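You operate a simulated robot arm through the tools that you are given. There is no shell and no other tool. Be economical: measure what you need, move in short steps, check, and stop when the job is done.

You are at the controls of a simulated two-armed robot. One attempt, no reset.

TASK
Pick up the tag marked "L-452" with one hand, pass it to the other hand and put it in the inside of the sliding tray.

It is judged by the outcome, as a careful person would: the job done as asked, and still so three seconds after it is handed in. It fails if anything else is knocked over, pushed out of place, dropped, spilled or broken.

THE ROBOT
Two 6-joint arms with two-finger grippers on one trunk, on a base that drives. Base frame: it is fixed to the floor where the robot stands at the start and does not move with it; the origin is under the middle of the robot, x ahead of it, y to its left, z up. Lengths are in cm, angles in degrees, forces in N, time in s.
The left shoulder is at the start at [6, 14.3, 67.5], the right one opposite. With the tool pointing down near the work surface each hand reaches from about 32 to 72 cm from the robot's upright axis, wherever it stands, measured 20 degrees to its own side. Places, roughly: inside of the sliding tray [-160, -270, 80]. Payload 2.45 kg a hand.
The tool frame of a hand sits at the grasp point between the pads (the TCP): z along the fingers, y along the line on which they close. The tips reach 2.6 cm beyond it. Largest opening 9.6 cm; the body of the gripper starts 6.9 cm behind the TCP.
Orientation is that of the tool frame in the base frame, as a unit quaternion [w, x, y, z]. With the fingers straight down and closing along the base's y, the tool's x points along the base's -x, its y along +y and its z along -z.

THE INTERFACE
- The arms move only by the tool servo_tool. It takes "left_steps", "right_steps" or both (then of equal length, played together; a hand with none holds still); each is text: rows parted by semicolons, each of 7 numbers parted by spaces: the turn, a rotation vector about the base's x, y, z in degrees, then the shift along the base's x, y, z in m, then the gripper command, from -1 (shut) to 1 (fully open), values between in proportion. In form: wx wy wz x y z fingers; .... A call has 1 to 12 rows; each row is the pose to reach, as a shift and turn from the pose commanded when the call began. Each row takes 0.2 s and may step no farther than 5 cm and 8.6 degrees from the row before; otherwise, or with a gripper value out of range, the whole call is refused. A pose out of reach is approached as far as the arm can. The call stops where the force on the tool passes 40 N (or 10 N more than at its start, if that is more) or the arm is blocked; 0.2 s more then pass. The fingers move at their own pace and stop on an object; they squeeze with about 33 N. The grip force told is the motor's: it shows also when the fingers shut on nothing. Time passes only in rows, and 0.2 s behind the last, so rows that repeat a pose let the fingers close. The reply holds the time, the measured pose of the TCP, the force on the tool along the base axes, the opening and the grip force, in the units named above and with some noise, with the torque about the TCP (base axes, N m) and any sound that the robot's microphone picked up, and new pictures: "show" is both (left out), scene, wrist or none (wrist: the cameras of the hands that moved).
- Cameras (640 x 400 px; columns grow to the right, rows downward): "scene" is now at [12.82, 1.87, 126.63]; the picture's right is [0.28, -0.96, -0.00], its down [-0.81, -0.24, -0.53] and it looks along [0.51, 0.15, -0.85] (base axes); focal length 258 px, centre (320, 200). "left" rides on the left gripper at [8.2, -0.3, -9.8] in its tool frame; the picture's right is [0.04, 1.00, 0.00], its down [-0.73, 0.03, -0.68] and it looks along [-0.68, 0.03, 0.73] (tool axes); focal length 256 px, centre (320, 200). "right" rides on the right gripper at [8.2, 0.3, -9.8] in its tool frame; the picture's right is [-0.04, 1.00, 0.00], its down [-0.73, -0.03, -0.68] and it looks along [-0.68, -0.03, 0.73] (tool axes); focal length 256 px, centre (320, 200). There is no depth. A picture from a camera that has moved, and an enlarged one, comes with that camera's place and axes in the base frame and with its lens.
- raise_lower(by): slides the trunk up (or, below 0, down) by that many cm; the arms and the scene camera ride with it, the base frame stays. It gives what a move gives, with no picture.
- drive_base(legs): drives the robot by 1 to 6 legs, each [ahead, turn to the left] in cm and degrees, along the robot's own axes; the way and the turn of a leg run together, so that a leg with both is an arc; at most 150 cm and 180 degrees a leg. The arms and the cameras ride along, it lands a little off, and it stops where it bumps. It gives what a move gives, and a new picture of the scene camera.
- pan_tilt(pan, tilt): turns the head with the scene camera to pan (to the left, within 86 degrees either way) and tilt (down, from -29 to 69), counted from straight ahead of the robot. It gives what a move gives, and a new picture of the scene camera.
- close_up(camera, box): a new picture of the part [left, top, right, bottom] of that camera's present view, enlarged. No time passes.
- close_job(): hands the job in; it is judged then, once.

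Work in short steps. Places have to be worked out from the pictures, the camera data and where the tool is seen: move nearer, look again, correct. Check each grasp and each placing, and mend what went wrong. You have 120 turns and 260 pictures in all, those below and enlarged ones among them. Open the grippers and draw the arms clear of the work before you hand the job in, unless the task says otherwise; then end with one line.

The tools are called after ">>>" as name(argument=value, ...) on one line, values as JSON. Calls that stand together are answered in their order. servo_tool: Moves the arms, as the interface text tells. Its arguments: {"type":"object","properties":{"left_steps":{"type":"string"},"right_steps":{"type":"string"},"show":{"type":"string","enum":["both","scene","wrist","none"]}},"required":[]} The other tools are called the same way: raise_lower (by) slides the trunk up or down; drive_base (legs) drives the base; pan_tilt (pan, tilt) turns the head that bears the scene camera; close_up (camera, box) takes an enlarged picture of a part of a camera's view; close_job () hands the job in.

At the start:

```text
time: 0.0
left_tcp_pos: [37.48, 27.47, 75.06]
left_orientation: [0.0, 0.0, 1.0, 0.0]
left_contact_force: [-0.7, -0.3, -0.2]
left_torque: [0.05, -0.04, 0.0]
left_gripper_width: 9.58
left_gripper_force: 0.1
right_tcp_pos: [35.92, -9.33, 77.38]
right_orientation: [0.0, 0.0, 1.0, 0.0]
right_contact_force: [0.8, -0.1, 0.6]
right_torque: [0.02, -0.01, 0.0]
right_gripper_width: 9.62
right_gripper_force: 0.0
trunk travel left (down, up): [-30.0, 29.0]
robot x, y, heading: [-0.06, 0.06, 0.3]
head pan, tilt: [16.5, 57.8]
```

scene: 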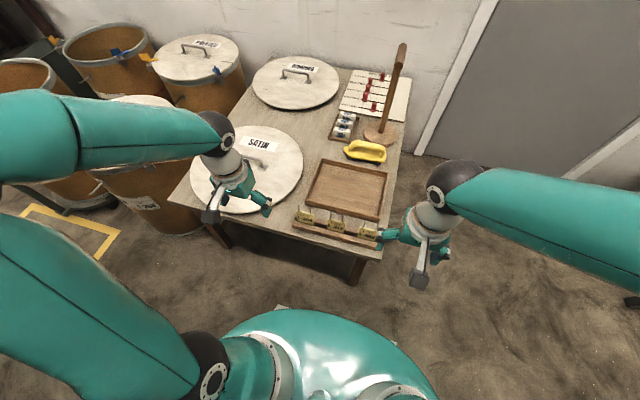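
right: 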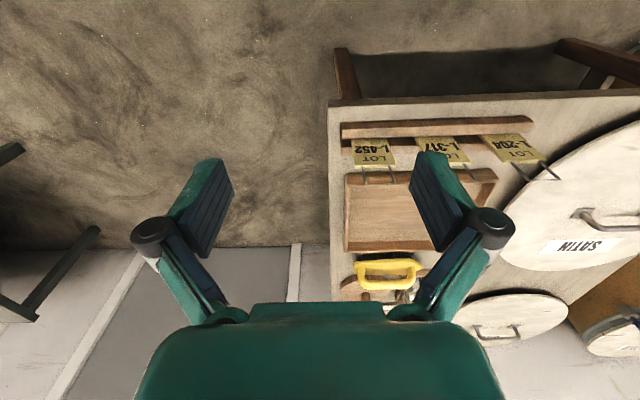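
left: 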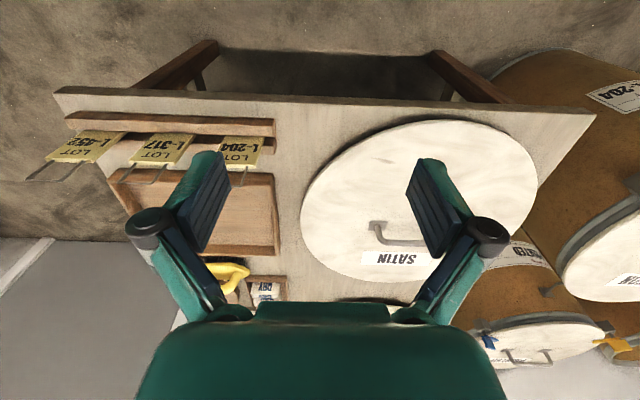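

I take a closer look at the tags on the rack near the table's front edge.

>>> close_up(camera="scene", box=[270, 150, 430, 250])

>>> close_up(camera="right", box=[310, 80, 580, 250])

>>> close_up(camera="left", box=[20, 80, 300, 255])

```text
4.00 times, centred on (350, 200) of scene
camera zoom: at [12.82, 1.87, 126.63], right [0.28, -0.96, 0.0], down [-0.81, -0.24, -0.53], along [0.51, 0.15, -0.85], focal length 1033 px, centre (200, 200)
```

zoom: 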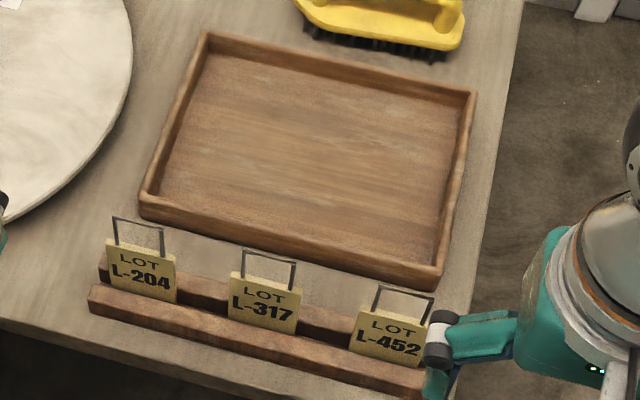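

```text
2.35 times, centred on (445, 165) of right
camera zoom: at [27.87, -9.03, 87.14], right [0.04, 1.0, 0.0], down [0.73, -0.03, 0.68], along [0.68, -0.03, -0.73], focal length 602 px, centre (26, 282)
```

zoom: 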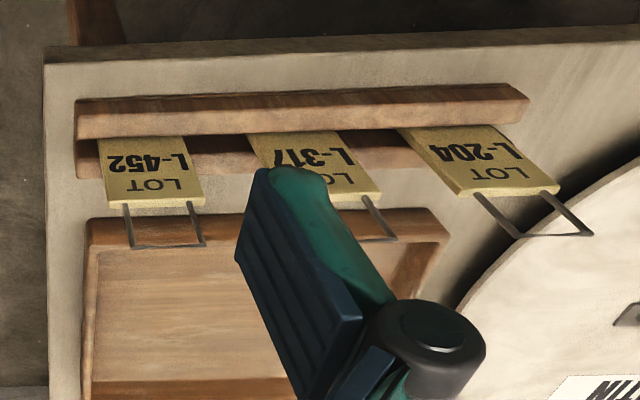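

```text
2.29 times, centred on (160, 168) of left
camera zoom: at [29.3, 27.17, 84.91], right [-0.04, 1.0, 0.0], down [0.73, 0.03, 0.68], along [0.68, 0.03, -0.73], focal length 585 px, centre (686, 274)
```

zoom: 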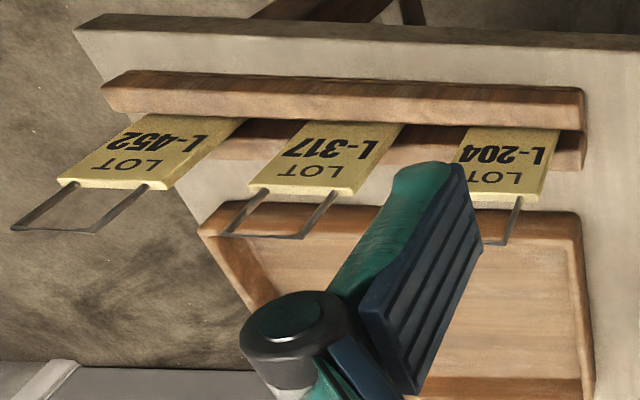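

The tag plate is centred at about [47.9, -2.4, 56], its top is at z 58.7, the bail reaches z 63, and its face points along x. Before grasping I look toward the sliding tray, which is behind the robot to the right.

>>> pan_tilt(pan=-86, tilt=15)

```text
time: 1.8
left_tcp_pos: [37.39, 27.55, 75.09]
left_orientation: [0.001, 0.0, 1.0, -0.001]
left_contact_force: [-0.9, 0.6, 0.2]
left_torque: [-0.02, -0.02, -0.01]
left_gripper_width: 9.6
left_gripper_force: 0.1
right_tcp_pos: [35.93, -9.36, 77.45]
right_orientation: [-0.001, 0.0, 1.0, 0.0]
right_contact_force: [-0.1, 0.9, -0.6]
right_torque: [-0.01, 0.01, -0.02]
right_gripper_width: 9.62
right_gripper_force: 0.1
trunk travel left (down, up): [-30.0, 29.0]
robot x, y, heading: [0.12, -0.09, 0.2]
head pan, tilt: [-85.9, 15.0]
camera scene: at [6.86, -9.41, 133.0], right [-1.0, -0.07, 0.0], down [-0.02, 0.26, -0.97], along [0.07, -0.96, -0.26], focal length 258 px, centre (320, 200)
```

scene: 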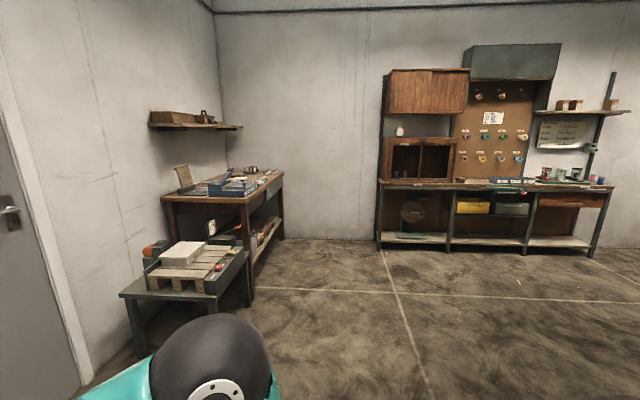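

The tray projects to about column 510, row 187, on the far bench. I zoom in there.

>>> close_up(camera="scene", box=[440, 140, 620, 252])

```text
3.56 times, centred on (530, 196) of scene
camera zoom: at [6.86, -9.41, 133.0], right [-1.0, -0.07, 0.0], down [-0.02, 0.26, -0.97], along [0.07, -0.96, -0.26], focal length 918 px, centre (-427, 214)
```

zoom: 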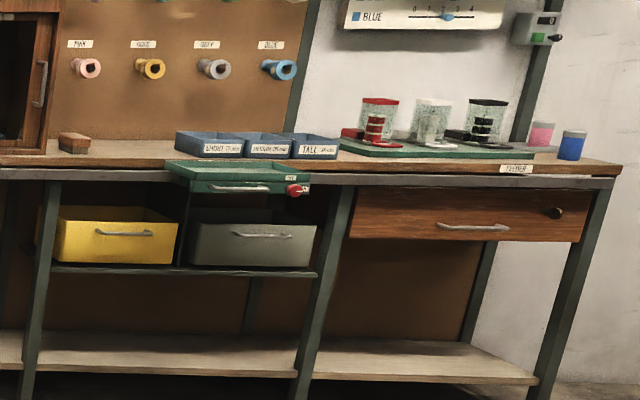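

The tray is the green shallow one pulled out from under the bench top, open above. Now I swing the right hand above the tag, turning it +90° about z so the fingers close along x.

>>> servo_tool(right_steps="0 0 8.18 0.011 0.006 0 1;0 0 16.36 0.022 0.012 0 1;0 0 24.55 0.033 0.019 0 1;0 0 32.73 0.044 0.025 0 1;0 0 40.9 0.055 0.031 0 1;0 0 49.1 0.066 0.038 0 1;0 0 57.27 0.077 0.044 0 1;0 0 65.45 0.088 0.050 0 1;0 0 73.6 0.1 0.056 0 1;0 0 81.8 0.11 0.063 0 1;0 0 90 0.121 0.069 -0.02 1;0 0 90 0.121 0.069 -0.04 1", show="wrist")

>>> pan_tilt(pan=0, tilt=57)

```text
time: 4.4
left_tcp_pos: [37.49, 27.43, 75.09]
left_orientation: [0.0, 0.0, 1.0, -0.001]
left_contact_force: [0.5, -0.4, -0.2]
left_torque: [0.0, 0.01, -0.02]
left_gripper_width: 9.61
left_gripper_force: 0.1
right_tcp_pos: [48.07, -2.49, 73.38]
right_orientation: [-0.001, 0.708, -0.706, 0.0]
right_contact_force: [-0.4, 0.0, 0.2]
right_torque: [0.04, 0.0, 0.0]
right_gripper_width: 9.62
right_gripper_force: 0.0
trunk travel left (down, up): [-30.0, 29.0]
robot x, y, heading: [-0.29, -0.24, 0.1]
head pan, tilt: [-85.9, 15.0]
camera right: at [47.8, -10.64, 83.17], right [-1.0, 0.04, 0.0], down [0.03, 0.73, 0.68], along [0.03, 0.68, -0.73], focal length 256 px, centre (320, 200)
```

right: 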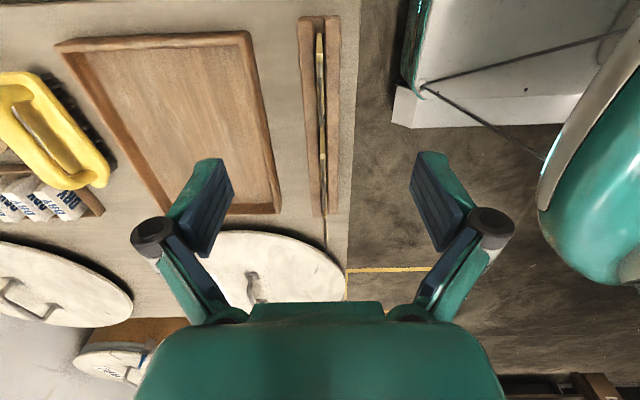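

```text
time: 6.0
left_tcp_pos: [37.45, 27.44, 75.1]
left_orientation: [0.0, 0.0, 1.0, -0.002]
left_contact_force: [0.3, -0.5, 0.5]
left_torque: [-0.01, -0.01, -0.01]
left_gripper_width: 9.6
left_gripper_force: 0.1
right_tcp_pos: [48.07, -2.46, 73.37]
right_orientation: [0.001, 0.707, -0.707, 0.0]
right_contact_force: [0.7, 0.7, -0.7]
right_torque: [0.01, 0.03, 0.01]
right_gripper_width: 9.59
right_gripper_force: 0.0
trunk travel left (down, up): [-30.0, 29.0]
robot x, y, heading: [-0.37, 0.1, 0.1]
head pan, tilt: [0.0, 57.0]
camera scene: at [13.21, -0.1, 126.73], right [0.0, -1.0, 0.0], down [-0.84, 0.0, -0.54], along [0.54, 0.0, -0.84], focal length 258 px, centre (320, 200)
```

scene: 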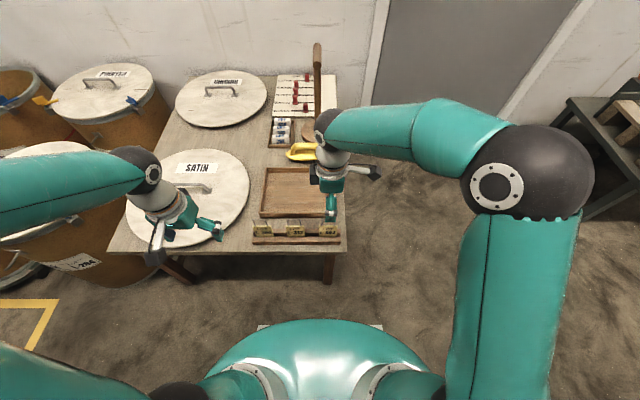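

I check the tag from the right wrist.

>>> close_up(camera="right", box=[240, 0, 400, 100])

>>> close_up(camera="right", box=[240, 100, 440, 225])

```text
4.00 times, centred on (320, 50) of right
camera zoom: at [47.76, -10.64, 83.19], right [-1.0, 0.04, 0.0], down [0.03, 0.73, 0.68], along [0.03, 0.68, -0.73], focal length 1024 px, centre (320, 800)
```

zoom: 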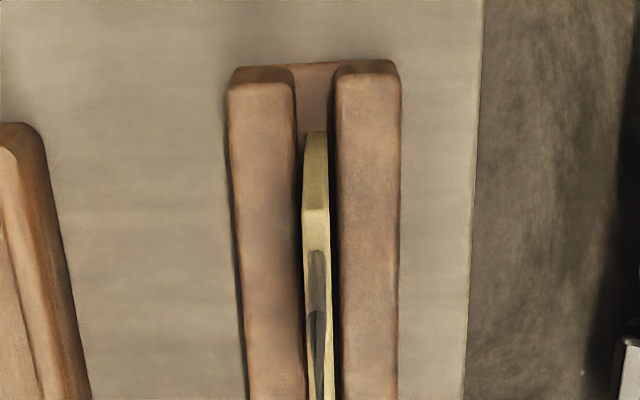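

```text
3.20 times, centred on (340, 162) of right
camera zoom: at [47.76, -10.64, 83.19], right [-1.0, 0.04, 0.0], down [0.03, 0.73, 0.68], along [0.03, 0.68, -0.73], focal length 819 px, centre (256, 320)
```

zoom: 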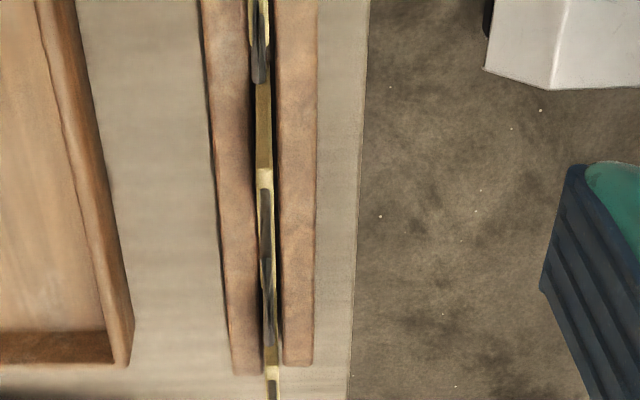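

The tag stands at x≈48.1, spanning y −5 to 0, with the rails topping out near z 54. I lower with half-open fingers to z≈58.5, stopping short so I can check.

>>> servo_tool(right_steps="0 0 0 0 0 -0.03 0.2;0 0 0 0 0 -0.06 0.1;0 0 0 0 0 -0.09 0.1;0 0 0 0 0 -0.12 0.1;0 0 0 0 0 -0.135 0.1;0 0 0 0 0 -0.149 0.1;0 0 0 0 0 -0.149 0.1")

```text
time: 7.6
left_tcp_pos: [37.56, 27.51, 75.14]
left_orientation: [0.0, -0.001, 1.0, -0.001]
left_contact_force: [1.1, 0.0, 0.6]
left_torque: [-0.03, 0.0, -0.02]
left_gripper_width: 9.56
left_gripper_force: 0.1
right_tcp_pos: [47.8, -2.63, 58.26]
right_orientation: [0.0, 0.707, -0.707, 0.0]
right_contact_force: [-0.2, 0.0, 0.2]
right_torque: [0.0, 0.01, 0.0]
right_gripper_width: 5.28
right_gripper_force: 0.1
trunk travel left (down, up): [-30.0, 29.0]
robot x, y, heading: [0.07, -0.15, 0.0]
head pan, tilt: [0.0, 57.0]
camera scene: at [13.22, -0.1, 126.73], right [0.0, -1.0, 0.0], down [-0.84, 0.0, -0.54], along [0.54, 0.0, -0.84], focal length 258 px, centre (320, 200)
camera right: at [47.58, -10.7, 68.04], right [-1.0, 0.04, 0.0], down [0.03, 0.73, 0.68], along [0.03, 0.68, -0.73], focal length 256 px, centre (320, 200)
```

scene: 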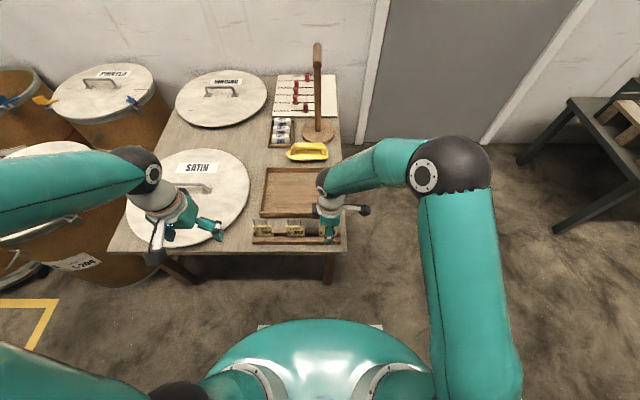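
right: 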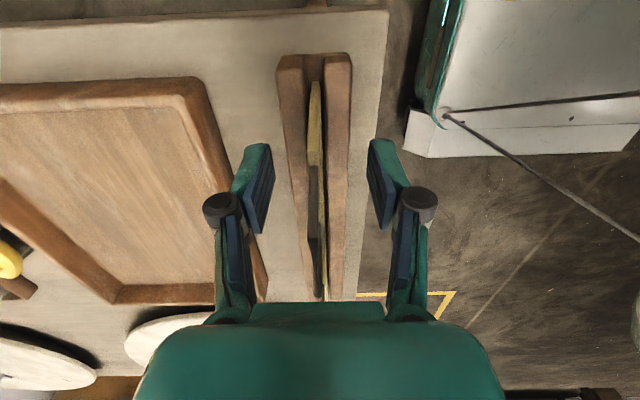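

The tag sits between the pads and clear of the rails, so I close the fingers.

>>> servo_tool(right_steps="0 0 0 0 0 0 -0.5;0 0 0 0 0 0 -1;0 0 0 0 0 0 -1;0 0 0 0 0 0 -1", show="wrist")

```text
time: 8.6
left_tcp_pos: [37.42, 27.49, 75.04]
left_orientation: [0.0, 0.001, 1.0, 0.0]
left_contact_force: [0.0, 1.3, -0.1]
left_torque: [0.03, -0.07, -0.01]
left_gripper_width: 9.59
left_gripper_force: 0.0
right_tcp_pos: [47.85, -2.58, 58.2]
right_orientation: [0.0, -0.707, 0.707, -0.001]
right_contact_force: [0.2, 0.7, -0.7]
right_torque: [0.02, -0.01, -0.02]
right_gripper_width: 0.62
right_gripper_force: 32.7
trunk travel left (down, up): [-30.0, 29.0]
robot x, y, heading: [0.26, 0.36, -0.1]
head pan, tilt: [0.0, 57.0]
camera right: at [47.58, -10.7, 68.07], right [-1.0, 0.04, 0.0], down [0.03, 0.73, 0.68], along [0.03, 0.68, -0.73], focal length 256 px, centre (320, 200)
```

right: 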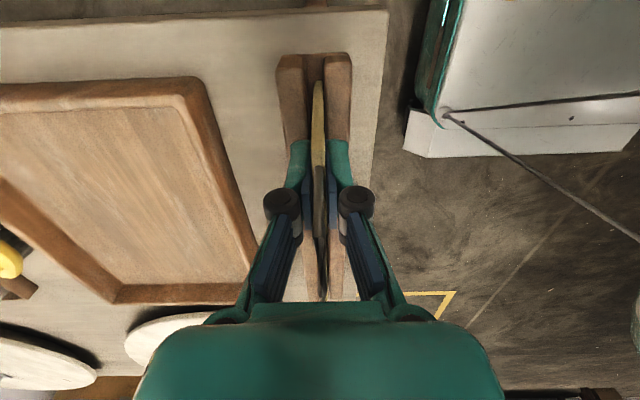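

The grip holds at 0.62 cm with 33 N, so I lift straight up.

>>> servo_tool(right_steps="0 0 0 0 0 0.015 -1;0 0 0 0 0 0.03 -1;0 0 0 0 0 0.06 -1;0 0 0 0 0 0.09 -1;0 0 0 0 0 0.12 -1;0 0 0 0 0 0.15 -1;0 0 0 0 0 0.18 -1;0 0 0 0 0 0.2 -1")

```text
time: 10.4
left_tcp_pos: [37.55, 27.42, 75.12]
left_orientation: [0.0, 0.0, 1.0, 0.0]
left_contact_force: [0.3, -0.6, -0.2]
left_torque: [-0.03, 0.0, -0.03]
left_gripper_width: 9.6
left_gripper_force: 0.1
right_tcp_pos: [48.07, -2.47, 78.66]
right_orientation: [0.001, 0.707, -0.707, -0.001]
right_contact_force: [0.0, 0.3, -0.1]
right_torque: [0.01, 0.0, -0.05]
right_gripper_width: 0.55
right_gripper_force: 33.4
trunk travel left (down, up): [-30.0, 29.0]
robot x, y, heading: [-0.17, 0.01, 0.0]
head pan, tilt: [0.0, 57.0]
camera scene: at [13.2, -0.1, 126.73], right [0.0, -1.0, 0.0], down [-0.84, 0.0, -0.54], along [0.54, 0.0, -0.84], focal length 258 px, centre (320, 200)
camera right: at [47.74, -10.62, 88.33], right [-1.0, 0.04, 0.0], down [0.03, 0.73, 0.68], along [0.03, 0.68, -0.73], focal length 256 px, centre (320, 200)
```

scene: 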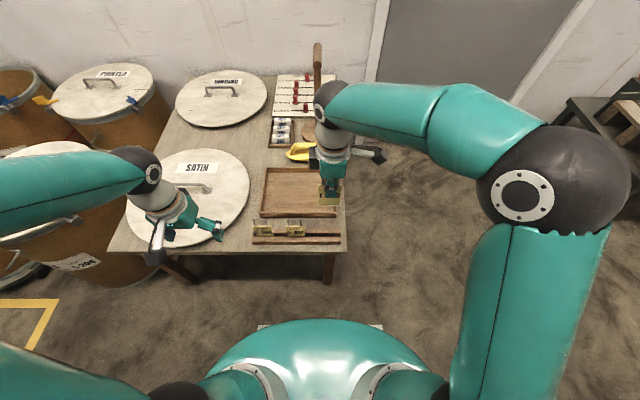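
right: 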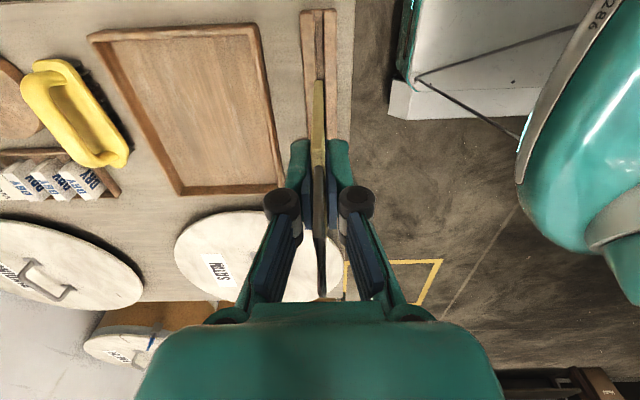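

The tag is out of the rack. I zoom in to see how much plate shows below the fingertips.

>>> close_up(camera="scene", box=[290, 150, 370, 200])

>>> close_up(camera="scene", box=[290, 170, 370, 220])

```text
8.00 times, centred on (330, 175) of scene
camera zoom: at [13.2, -0.1, 126.73], right [0.0, -1.0, 0.0], down [-0.84, 0.0, -0.54], along [0.54, 0.0, -0.84], focal length 2066 px, centre (240, 400)
```

zoom: 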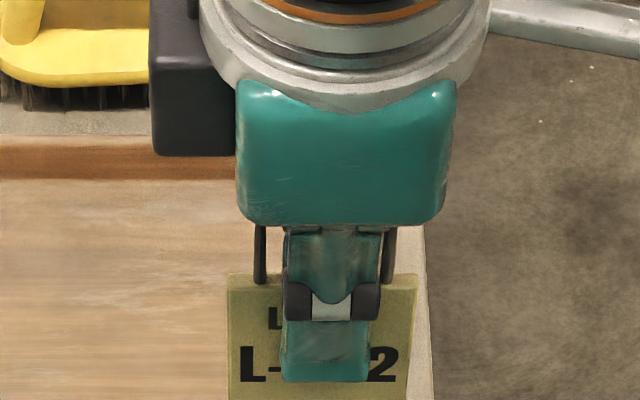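

```text
8.00 times, centred on (330, 195) of scene
camera zoom: at [13.2, -0.1, 126.73], right [0.0, -1.0, 0.0], down [-0.84, 0.0, -0.54], along [0.54, 0.0, -0.84], focal length 2066 px, centre (240, 240)
```

zoom: 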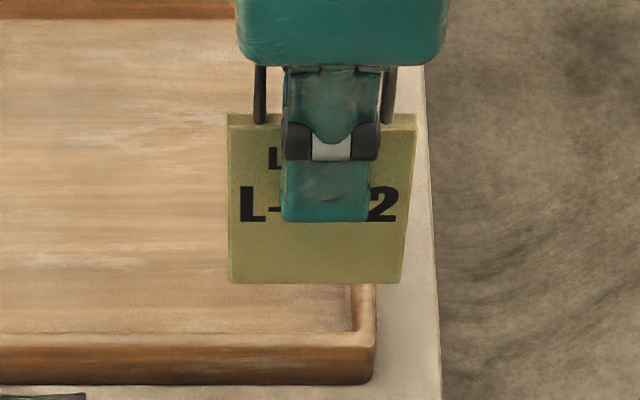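

The tag is about 5.5 × 8.7 cm plus the bail, with about 5 cm of plate free below the right fingertips. I turn the left hand to point along −y, closing along x with its camera up, and approach beside the tag.

>>> servo_tool(left_steps="-4.949 4.949 4.949 0.007 -0.006 0 1;-9.898 9.898 9.898 0.014 -0.012 0 1;-14.847 14.847 14.847 0.021 -0.018 0 1;-19.796 19.796 19.796 0.028 -0.024 0 1;-24.745 24.745 24.745 0.035 -0.03 0 1;-29.694 29.694 29.694 0.042 -0.036 0 1;-34.643 34.643 34.643 0.049 -0.042 0 1;-39.592 39.592 39.592 0.056 -0.048 0 1;-44.541 44.541 44.541 0.063 -0.054 0 1;-49.49 49.49 49.49 0.07 -0.06 0 1;-54.439 54.439 54.439 0.077 -0.066 0 1;-59.388 59.388 59.388 0.084 -0.072 0 1", show="scene")

```text
time: 13.0
left_tcp_pos: [45.9, 20.2, 75.08]
left_orientation: [-0.453, -0.452, 0.622, -0.452]
left_contact_force: [-0.3, 0.3, -0.2]
left_torque: [-0.02, 0.01, 0.04]
left_gripper_width: 9.59
left_gripper_force: 0.1
right_tcp_pos: [48.04, -2.4, 78.45]
right_orientation: [0.001, -0.707, 0.707, 0.0]
right_contact_force: [-0.9, -0.9, 0.9]
right_torque: [0.02, 0.02, -0.05]
right_gripper_width: 0.6
right_gripper_force: 32.9
trunk travel left (down, up): [-30.0, 29.0]
robot x, y, heading: [-0.01, -0.34, -0.1]
head pan, tilt: [0.0, 57.0]
camera scene: at [13.24, -0.09, 126.72], right [0.0, -1.0, 0.0], down [-0.84, 0.0, -0.54], along [0.54, 0.0, -0.84], focal length 258 px, centre (320, 200)
```

scene: 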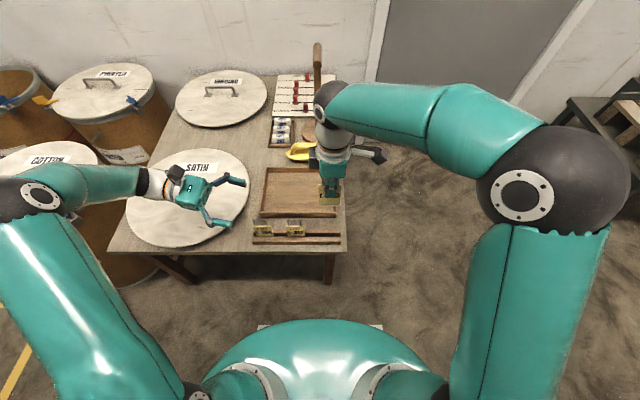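

It's tracking well. I finish the turn and line up at z 73.3 with the fingers still short of the tag.

>>> servo_tool(left_steps="-4.946 4.946 4.946 0.01 -0.01 -0.008 0.6;-9.892 9.892 9.892 0.0217 -0.03 -0.0175 0.3;-9.892 9.892 9.892 0.0217 -0.06 -0.0175 0.3;-9.892 9.892 9.892 0.0217 -0.09 -0.0175 0.3;-9.892 9.892 9.892 0.0217 -0.09 -0.0175 0.3")

```text
time: 14.2
left_tcp_pos: [48.06, 11.27, 73.44]
left_orientation: [0.499, 0.501, -0.499, 0.501]
left_contact_force: [-0.3, -0.8, 0.7]
left_torque: [0.04, 0.0, -0.02]
left_gripper_width: 6.22
left_gripper_force: 0.0
right_tcp_pos: [47.99, -2.53, 78.45]
right_orientation: [0.0, -0.707, 0.707, 0.0]
right_contact_force: [0.4, 0.6, -1.2]
right_torque: [0.0, 0.0, -0.01]
right_gripper_width: 0.61
right_gripper_force: 33.3
trunk travel left (down, up): [-30.0, 29.0]
robot x, y, heading: [0.07, 0.16, -0.0]
head pan, tilt: [0.0, 57.0]
camera scene: at [13.23, -0.11, 126.72], right [0.0, -1.0, 0.0], down [-0.84, 0.0, -0.54], along [0.54, 0.0, -0.84], focal length 258 px, centre (320, 200)
camera left: at [48.5, 21.11, 81.6], right [-1.0, 0.0, 0.04], down [-0.03, 0.68, -0.73], along [-0.03, -0.73, -0.68], focal length 256 px, centre (320, 200)
```

scene: 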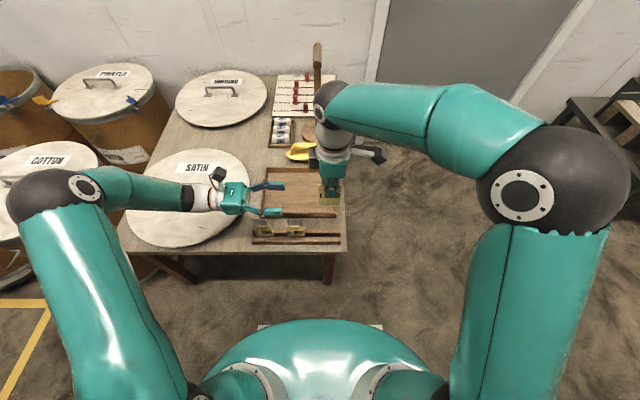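
left: 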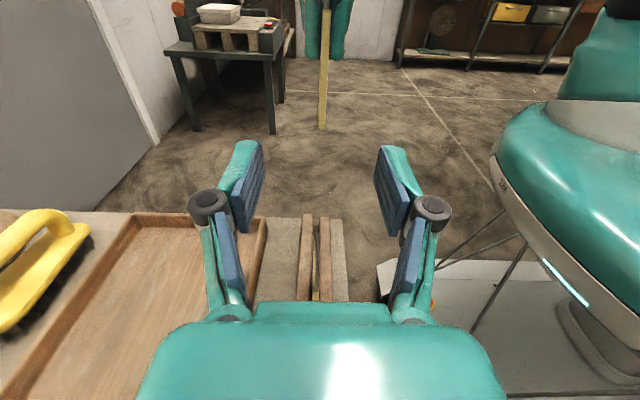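

The left view puts the plate bottom at z 70.8 and the right fingertips at 76.0, so z 73.4 is right. I slide in by 12.3 cm.

>>> servo_tool(left_steps="0 0 0 0 -0.03 0 0.3;0 0 0 0 -0.06 0 0.3;0 0 0 0 -0.08 0 0.2;0 0 0 0 -0.1 0 0.1;0 0 0 0 -0.112 0 0.1;0 0 0 0 -0.123 0 0.1;0 0 0 0 -0.123 0 0.1")

```text
time: 15.8
left_tcp_pos: [48.02, -1.06, 73.41]
left_orientation: [0.5, 0.5, -0.5, 0.5]
left_contact_force: [0.4, 0.0, 0.8]
left_torque: [-0.04, -0.01, -0.03]
left_gripper_width: 5.3
left_gripper_force: 0.1
right_tcp_pos: [48.11, -2.41, 78.55]
right_orientation: [0.0, -0.707, 0.707, 0.0]
right_contact_force: [-0.4, -0.2, 0.3]
right_torque: [0.0, 0.02, 0.01]
right_gripper_width: 0.6
right_gripper_force: 32.6
trunk travel left (down, up): [-30.0, 29.0]
robot x, y, heading: [-0.12, -0.02, -0.0]
head pan, tilt: [0.0, 57.0]
camera scene: at [13.23, -0.11, 126.72], right [0.0, -1.0, 0.0], down [-0.84, 0.0, -0.54], along [0.54, 0.0, -0.84], focal length 258 px, centre (320, 200)
camera left: at [48.38, 8.83, 81.63], right [-1.0, 0.0, 0.04], down [-0.03, 0.68, -0.73], along [-0.03, -0.73, -0.68], focal length 256 px, centre (320, 200)
```

scene: 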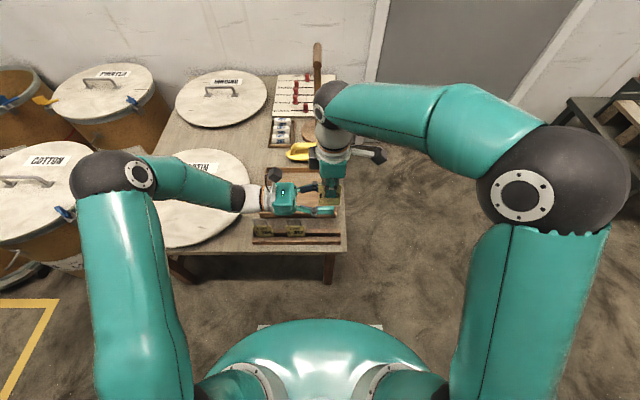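
left: 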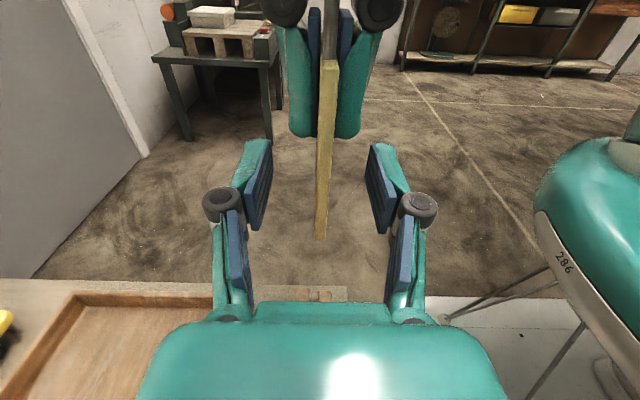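

The plate is between the left fingers, so I close them.

>>> servo_tool(left_steps="0 0 0 0 0 0 -0.5;0 0 0 0 0 0 -1;0 0 0 0 0 0 -1;0 0 0 0 0 0 -1", show="wrist")

```text
time: 16.8
left_tcp_pos: [48.01, -1.15, 73.45]
left_orientation: [0.5, 0.5, -0.5, 0.5]
left_contact_force: [-3.7, -0.8, 0.8]
left_torque: [-0.01, -0.14, -0.08]
left_gripper_width: 0.62
left_gripper_force: 33.1
right_tcp_pos: [48.05, -2.36, 78.61]
right_orientation: [0.0, 0.707, -0.707, 0.0]
right_contact_force: [4.1, 0.6, -1.2]
right_torque: [0.02, -0.11, 0.04]
right_gripper_width: 0.58
right_gripper_force: 33.6
trunk travel left (down, up): [-30.0, 29.0]
robot x, y, heading: [-0.37, -0.0, -0.0]
head pan, tilt: [0.0, 57.0]
camera left: at [48.36, 8.83, 81.63], right [-1.0, 0.0, 0.04], down [-0.03, 0.68, -0.73], along [-0.03, -0.73, -0.68], focal length 256 px, centre (320, 200)
```

left: 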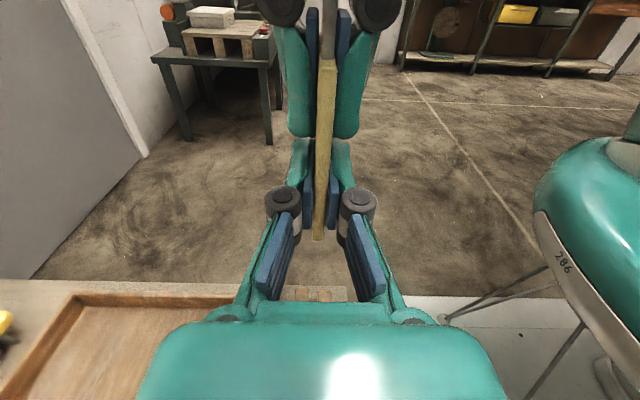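

Both hands hold the plate. I open the right hand, then raise it clear.

>>> servo_tool(right_steps="0 0 0 0 0 0 -0.5;0 0 0 0 0 0 0.2;0 0 0 0 0 0 0.4;0 0 0 0 0 0 0.4;0 0 0 0 0 0.03 0.4;0 0 0 0 0 0.06 0.4;0 0 0 0 0 0.09 0.4;0 0 0 0 -0.02 0.12 0.4;0 0 0 0 -0.06 0.13 0.4;0 0 0 0 -0.1 0.13 0.4")

```text
time: 19.0
left_tcp_pos: [48.07, -1.0, 73.43]
left_orientation: [0.499, 0.501, -0.499, 0.501]
left_contact_force: [-0.2, -0.1, 0.4]
left_torque: [-0.01, 0.03, 0.0]
left_gripper_width: 0.61
left_gripper_force: 33.1
right_tcp_pos: [48.09, -12.71, 91.39]
right_orientation: [0.0, -0.707, 0.707, 0.0]
right_contact_force: [-0.3, -0.1, 0.8]
right_torque: [-0.01, -0.01, 0.03]
right_gripper_width: 6.71
right_gripper_force: 0.0
trunk travel left (down, up): [-30.0, 29.0]
robot x, y, heading: [0.41, -0.57, 0.1]
head pan, tilt: [0.0, 57.0]
camera scene: at [13.22, -0.11, 126.73], right [0.0, -1.0, 0.0], down [-0.84, 0.0, -0.54], along [0.54, 0.0, -0.84], focal length 258 px, centre (320, 200)
camera right: at [47.82, -20.79, 101.18], right [-1.0, 0.04, 0.0], down [0.03, 0.73, 0.68], along [0.03, 0.68, -0.73], focal length 256 px, centre (320, 200)
```

scene: 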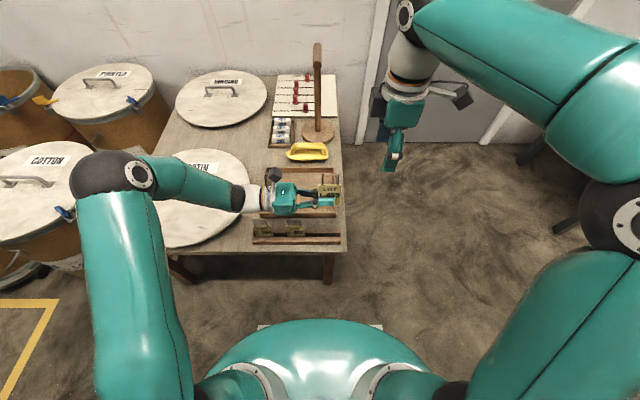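
right: 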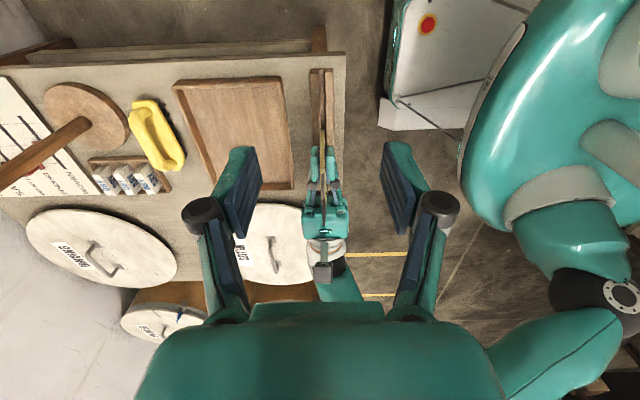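

The tag passed cleanly to the left hand. I now tuck both arms in and up, turning the left hand to point down so the tag's side edge faces the floor.

>>> servo_tool(left_steps="0 0 0 0 0 0.03 -1;8.18 0 0 -0.007 0.019 0.045 -1;16.36 0 0 -0.014 0.038 0.06 -1;24.55 0 0 -0.021 0.057 0.075 -1;32.7 0 0 -0.028 0.076 0.09 -1;40.9 0 0 -0.035 0.095 0.105 -1;49.1 0 0 -0.042 0.114 0.12 -1;57.3 0 0 -0.049 0.133 0.135 -1;65.5 0 0 -0.056 0.152 0.15 -1;73.6 0 0 -0.063 0.171 0.16 -1;81.8 0 0 -0.07 0.19 0.165 -1;90 0 0 -0.077 0.21 0.17 -1", right_steps="0 0 0 0 0 0 0.4;0 0 0 -0.01 -0.007 0 0.4;0 0 0 -0.02 -0.014 0 0.4;0 0 0 -0.03 -0.021 0 0.4;0 0 0 -0.04 -0.028 0 0.4;0 0 0 -0.05 -0.035 0 0.4;0 0 0 -0.06 -0.042 0 0.4;0 0 0 -0.07 -0.049 0 0.4;0 0 0 -0.08 -0.056 0 0.4;0 0 0 -0.09 -0.063 0 0.4;0 0 0 -0.1 -0.07 0 0.4;0 0 0 -0.11 -0.077 0 0.4")

```text
time: 21.6
left_tcp_pos: [40.28, 20.07, 90.45]
left_orientation: [0.002, -0.707, 0.707, 0.0]
left_contact_force: [0.4, 0.1, -0.1]
left_torque: [0.0, -0.01, 0.03]
left_gripper_width: 0.58
left_gripper_force: 32.9
right_tcp_pos: [36.97, -20.3, 91.6]
right_orientation: [0.0, 0.707, -0.707, 0.0]
right_contact_force: [0.8, -0.1, -0.1]
right_torque: [-0.02, 0.02, 0.01]
right_gripper_width: 6.73
right_gripper_force: 0.0
trunk travel left (down, up): [-30.0, 29.0]
robot x, y, heading: [0.03, -0.28, -0.2]
head pan, tilt: [0.0, 57.0]
camera scene: at [13.17, -0.11, 126.73], right [0.0, -1.0, 0.0], down [-0.84, 0.0, -0.54], along [0.54, 0.0, -0.84], focal length 258 px, centre (320, 200)
camera right: at [36.73, -28.37, 101.35], right [-1.0, 0.04, 0.0], down [0.03, 0.73, 0.68], along [0.03, 0.68, -0.73], focal length 256 px, centre (320, 200)
camera left: at [40.6, 11.83, 100.3], right [-1.0, -0.04, 0.0], down [-0.03, 0.73, 0.68], along [-0.03, 0.68, -0.73], focal length 256 px, centre (320, 200)
```

scene: 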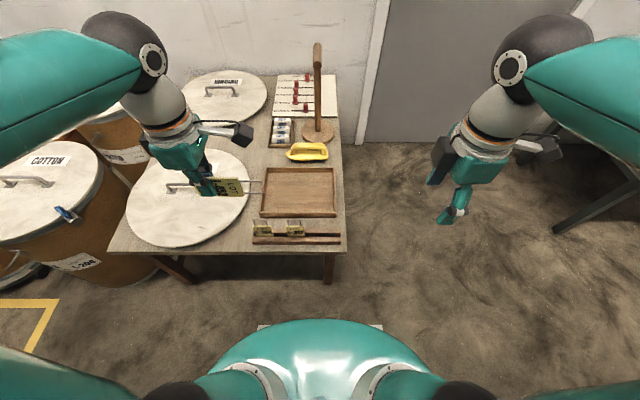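
right: 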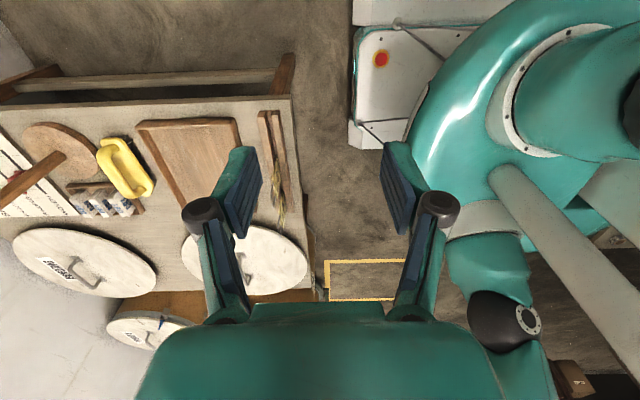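
left: 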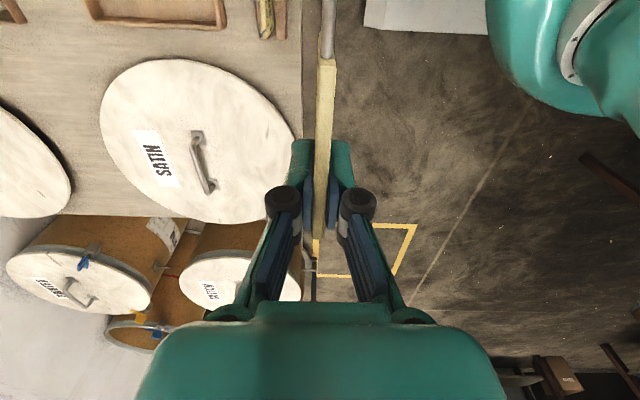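

The tag is secure and the arms are tucked. I back off a little from the table, turn right and level the head, to see the route before driving on.

>>> drive_base(legs=[[-20, 0], [0, -125]])

>>> pan_tilt(pan=0, tilt=25)

```text
time: 27.0
left_tcp_pos: [5.21, -37.96, 90.48]
left_orientation: [-0.001, -0.063, 0.998, -0.001]
left_contact_force: [0.4, -1.0, -1.0]
left_torque: [-0.03, 0.09, 0.02]
left_gripper_width: 0.61
left_gripper_force: 32.9
right_tcp_pos: [-35.03, -39.72, 91.66]
right_orientation: [-0.001, -0.063, 0.998, -0.001]
right_contact_force: [-0.4, -0.1, 0.8]
right_torque: [0.0, 0.04, 0.0]
right_gripper_width: 6.73
right_gripper_force: 0.0
trunk travel left (down, up): [-30.0, 29.0]
robot x, y, heading: [-14.87, 0.28, -84.6]
head pan, tilt: [0.0, 57.0]
stopped in leg 2: the robot was blocked; the commanded pose is now the measured one
camera scene: at [-13.53, -12.74, 126.72], right [-1.0, -0.1, 0.0], down [-0.08, 0.84, -0.54], along [0.05, -0.54, -0.84], focal length 258 px, centre (320, 200)
```

scene: 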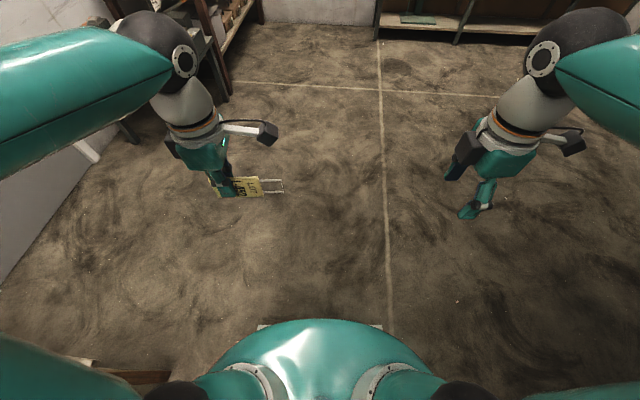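

```text
time: 27.9
left_tcp_pos: [5.16, -37.98, 90.51]
left_orientation: [0.0, -0.063, 0.998, -0.001]
left_contact_force: [0.3, 0.7, -1.1]
left_torque: [-0.01, -0.01, 0.0]
left_gripper_width: 0.6
left_gripper_force: 33.4
right_tcp_pos: [-35.17, -39.72, 91.64]
right_orientation: [0.0, -0.063, 0.998, 0.0]
right_contact_force: [0.2, -1.0, 1.0]
right_torque: [0.01, -0.02, 0.01]
right_gripper_width: 6.69
right_gripper_force: 0.1
trunk travel left (down, up): [-30.0, 29.0]
robot x, y, heading: [-14.93, 0.39, -84.6]
head pan, tilt: [0.0, 25.0]
camera scene: at [-13.42, -14.92, 131.37], right [-1.0, -0.1, 0.0], down [-0.04, 0.42, -0.91], along [0.09, -0.9, -0.42], focal length 258 px, centre (320, 200)
```

scene: 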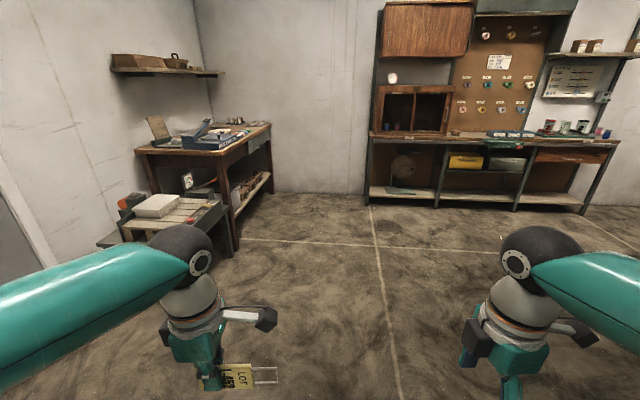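

The turn was blocked at heading −85°. I look left and right to see what it touched.

>>> pan_tilt(pan=86, tilt=50)

>>> pan_tilt(pan=-86, tilt=45)

```text
time: 29.5
left_tcp_pos: [5.29, -37.96, 90.58]
left_orientation: [-0.001, -0.062, 0.998, -0.002]
left_contact_force: [-0.1, 0.0, -0.3]
left_torque: [-0.02, -0.01, 0.04]
left_gripper_width: 0.62
left_gripper_force: 33.3
right_tcp_pos: [-35.02, -39.63, 91.6]
right_orientation: [-0.001, -0.063, 0.998, 0.0]
right_contact_force: [0.6, 0.3, -0.1]
right_torque: [0.02, 0.02, 0.03]
right_gripper_width: 6.74
right_gripper_force: 0.0
trunk travel left (down, up): [-30.0, 29.0]
robot x, y, heading: [-15.27, 0.61, -84.3]
head pan, tilt: [85.9, 50.0]
camera scene: at [-6.62, -5.55, 127.63], right [0.03, -1.0, 0.0], down [-0.77, -0.02, -0.64], along [0.64, 0.02, -0.77], focal length 258 px, centre (320, 200)
```

scene: 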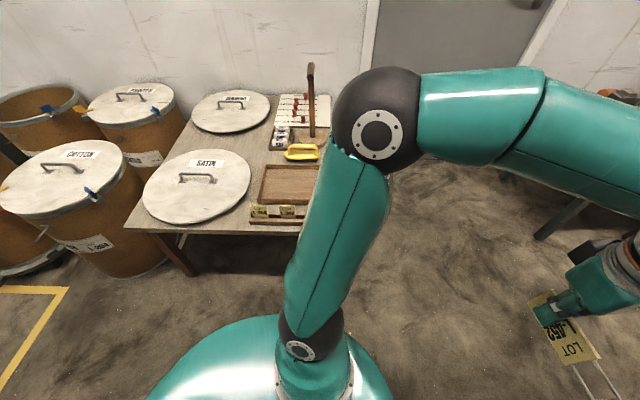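

```text
time: 32.1
left_tcp_pos: [5.19, -37.89, 90.56]
left_orientation: [0.0, -0.063, 0.998, -0.001]
left_contact_force: [0.6, 0.5, -0.1]
left_torque: [0.01, 0.0, -0.02]
left_gripper_width: 0.6
left_gripper_force: 33.1
right_tcp_pos: [-35.1, -39.76, 91.72]
right_orientation: [-0.001, -0.063, 0.998, 0.0]
right_contact_force: [0.3, 0.7, 0.0]
right_torque: [-0.01, -0.04, 0.0]
right_gripper_width: 6.75
right_gripper_force: 0.0
trunk travel left (down, up): [-30.0, 29.0]
robot x, y, heading: [-15.2, 0.23, -84.4]
head pan, tilt: [-85.9, 45.0]
camera scene: at [-22.33, -7.12, 128.32], right [-0.17, 0.99, 0.0], down [0.7, 0.12, -0.71], along [-0.7, -0.12, -0.71], focal length 258 px, centre (320, 200)
```

scene: 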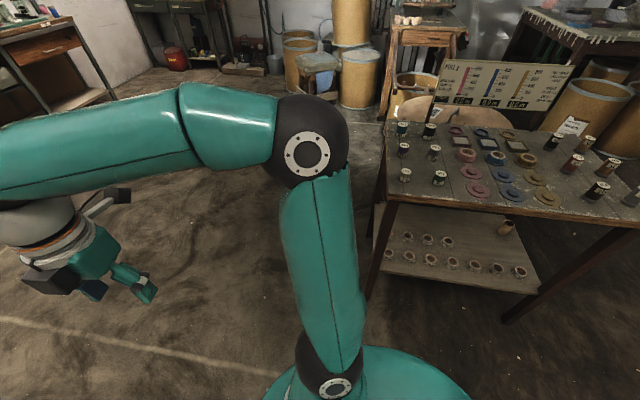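

Behind on the right is a table with bottles, close to the right elbow, and nothing looks disturbed. I drive forward away from it first and turn only after that.

>>> drive_base(legs=[[90, 0], [0, -55]])

>>> pan_tilt(pan=0, tilt=25)

```text
time: 39.9
left_tcp_pos: [-28.49, -131.02, 90.52]
left_orientation: [0.0, 0.424, 0.905, -0.001]
left_contact_force: [-0.2, 0.6, -0.5]
left_torque: [-0.01, -0.04, -0.03]
left_gripper_width: 0.61
left_gripper_force: 32.5
right_tcp_pos: [-51.58, -98.07, 91.51]
right_orientation: [0.0, 0.425, 0.905, -0.001]
right_contact_force: [0.2, 0.1, 0.0]
right_torque: [0.01, 0.01, -0.01]
right_gripper_width: 6.71
right_gripper_force: 0.0
trunk travel left (down, up): [-30.0, 29.0]
robot x, y, heading: [-5.22, -95.79, -141.7]
head pan, tilt: [-85.9, 45.0]
camera scene: at [-15.2, -93.71, 128.32], right [0.74, 0.68, 0.0], down [0.48, -0.52, -0.71], along [-0.48, 0.52, -0.71], focal length 258 px, centre (320, 200)
```

scene: 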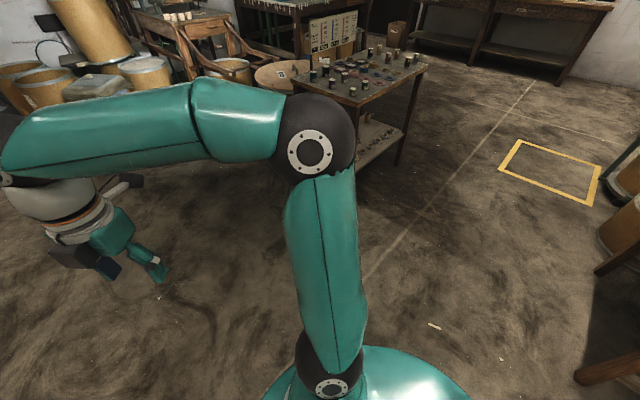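

```text
time: 41.5
left_tcp_pos: [-28.42, -131.15, 90.51]
left_orientation: [0.0, 0.424, 0.905, -0.001]
left_contact_force: [0.2, 0.4, 0.2]
left_torque: [0.01, 0.02, 0.01]
left_gripper_width: 0.58
left_gripper_force: 33.2
right_tcp_pos: [-51.6, -97.95, 91.58]
right_orientation: [0.0, 0.424, 0.906, 0.0]
right_contact_force: [0.0, 0.9, 0.3]
right_torque: [0.01, 0.03, 0.03]
right_gripper_width: 6.72
right_gripper_force: 0.0
trunk travel left (down, up): [-30.0, 29.0]
robot x, y, heading: [-4.56, -95.58, -141.6]
head pan, tilt: [0.0, 25.0]
camera scene: at [-16.91, -105.42, 131.37], right [-0.62, 0.78, 0.0], down [0.33, 0.26, -0.91], along [-0.71, -0.56, -0.42], focal length 258 px, centre (320, 200)
```

scene: 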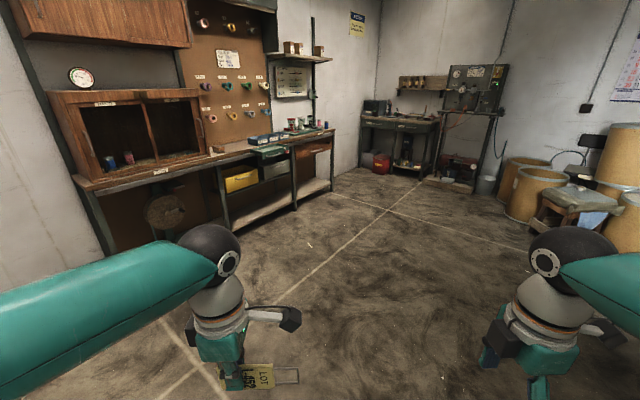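

The way is clear and the tray sits near [-150, -260]. I drive toward a staging point ahead of it.

>>> drive_base(legs=[[0, -10], [120, 0]])

```text
time: 48.4
left_tcp_pos: [-140.73, -179.74, 90.6]
left_orientation: [0.0, 0.519, 0.855, -0.001]
left_contact_force: [0.3, -0.3, 0.6]
left_torque: [0.03, -0.02, -0.01]
left_gripper_width: 0.59
left_gripper_force: 33.3
right_tcp_pos: [-156.3, -142.61, 91.68]
right_orientation: [0.0, 0.518, 0.855, 0.0]
right_contact_force: [-0.5, -0.1, 0.9]
right_torque: [0.01, -0.04, -0.01]
right_gripper_width: 6.69
right_gripper_force: 0.1
trunk travel left (down, up): [-30.0, 29.0]
robot x, y, heading: [-110.29, -150.44, -154.1]
head pan, tilt: [0.0, 25.0]
camera scene: at [-123.98, -157.12, 131.37], right [-0.44, 0.9, 0.0], down [0.38, 0.19, -0.91], along [-0.81, -0.4, -0.42], focal length 258 px, centre (320, 200)
```

scene: 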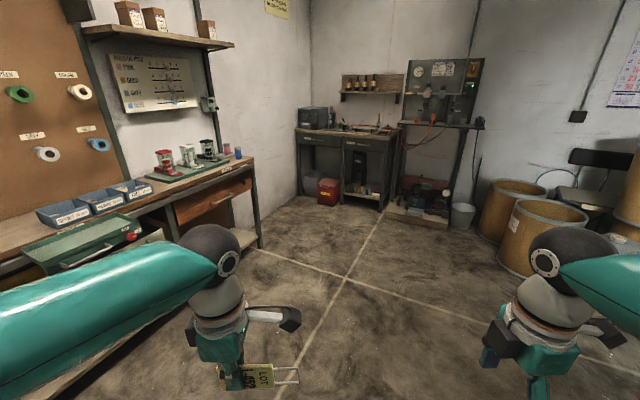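

I drive 62 cm on and turn left to face the bench, with the tray ahead on the left side.

>>> drive_base(legs=[[62, 0], [0, 64]])

>>> pan_tilt(pan=15, tilt=40)

```text
time: 55.2
left_tcp_pos: [-150.63, -217.49, 90.63]
left_orientation: [0.001, -0.047, 0.999, -0.001]
left_contact_force: [0.4, -0.6, -0.1]
left_torque: [0.02, -0.01, -0.02]
left_gripper_width: 0.59
left_gripper_force: 32.3
right_tcp_pos: [-190.87, -217.84, 91.67]
right_orientation: [0.0, -0.047, 0.999, -0.001]
right_contact_force: [-0.5, 0.5, -0.6]
right_torque: [-0.02, -0.05, -0.01]
right_gripper_width: 6.7
right_gripper_force: 0.0
trunk travel left (down, up): [-30.0, 29.0]
robot x, y, heading: [-170.42, -178.64, -86.5]
head pan, tilt: [0.0, 25.0]
camera scene: at [-169.29, -193.91, 131.37], right [-1.0, -0.06, 0.0], down [-0.03, 0.42, -0.91], along [0.06, -0.9, -0.42], focal length 258 px, centre (320, 200)
```

scene: 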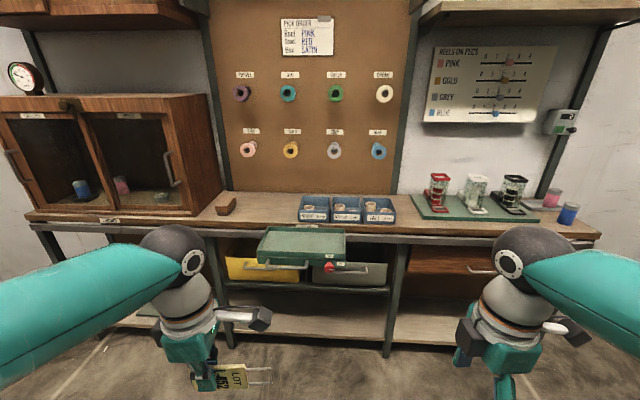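

```text
time: 56.0
left_tcp_pos: [-150.71, -217.46, 90.55]
left_orientation: [0.0, -0.046, 0.999, -0.001]
left_contact_force: [0.6, 0.1, -0.4]
left_torque: [0.02, 0.04, -0.04]
left_gripper_width: 0.61
left_gripper_force: 32.6
right_tcp_pos: [-190.93, -217.79, 91.77]
right_orientation: [0.0, -0.047, 0.999, 0.001]
right_contact_force: [0.5, -0.4, -0.9]
right_torque: [-0.03, 0.06, -0.02]
right_gripper_width: 6.72
right_gripper_force: 0.0
trunk travel left (down, up): [-30.0, 29.0]
robot x, y, heading: [-170.2, -178.16, -86.5]
head pan, tilt: [15.0, 40.0]
camera scene: at [-167.1, -192.75, 129.05], right [-0.95, -0.32, 0.0], down [-0.2, 0.61, -0.77], along [0.24, -0.73, -0.64], focal length 258 px, centre (320, 200)
```

scene: 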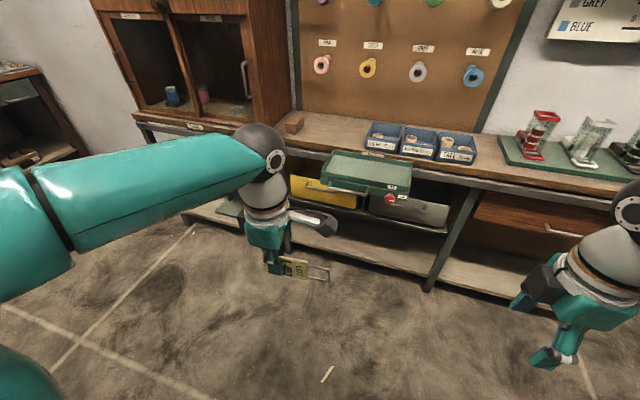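

>>> close_up(camera="scene", box=[290, 120, 450, 220])

```text
4.00 times, centred on (370, 170) of scene
camera zoom: at [-167.1, -192.75, 129.05], right [-0.95, -0.32, 0.0], down [-0.2, 0.61, -0.77], along [0.24, -0.73, -0.64], focal length 1033 px, centre (120, 320)
```

zoom: 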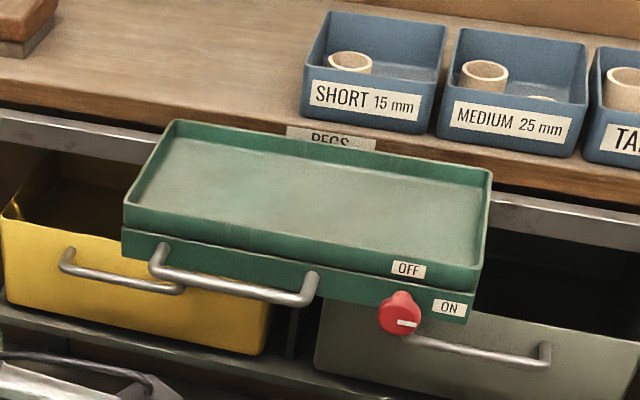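

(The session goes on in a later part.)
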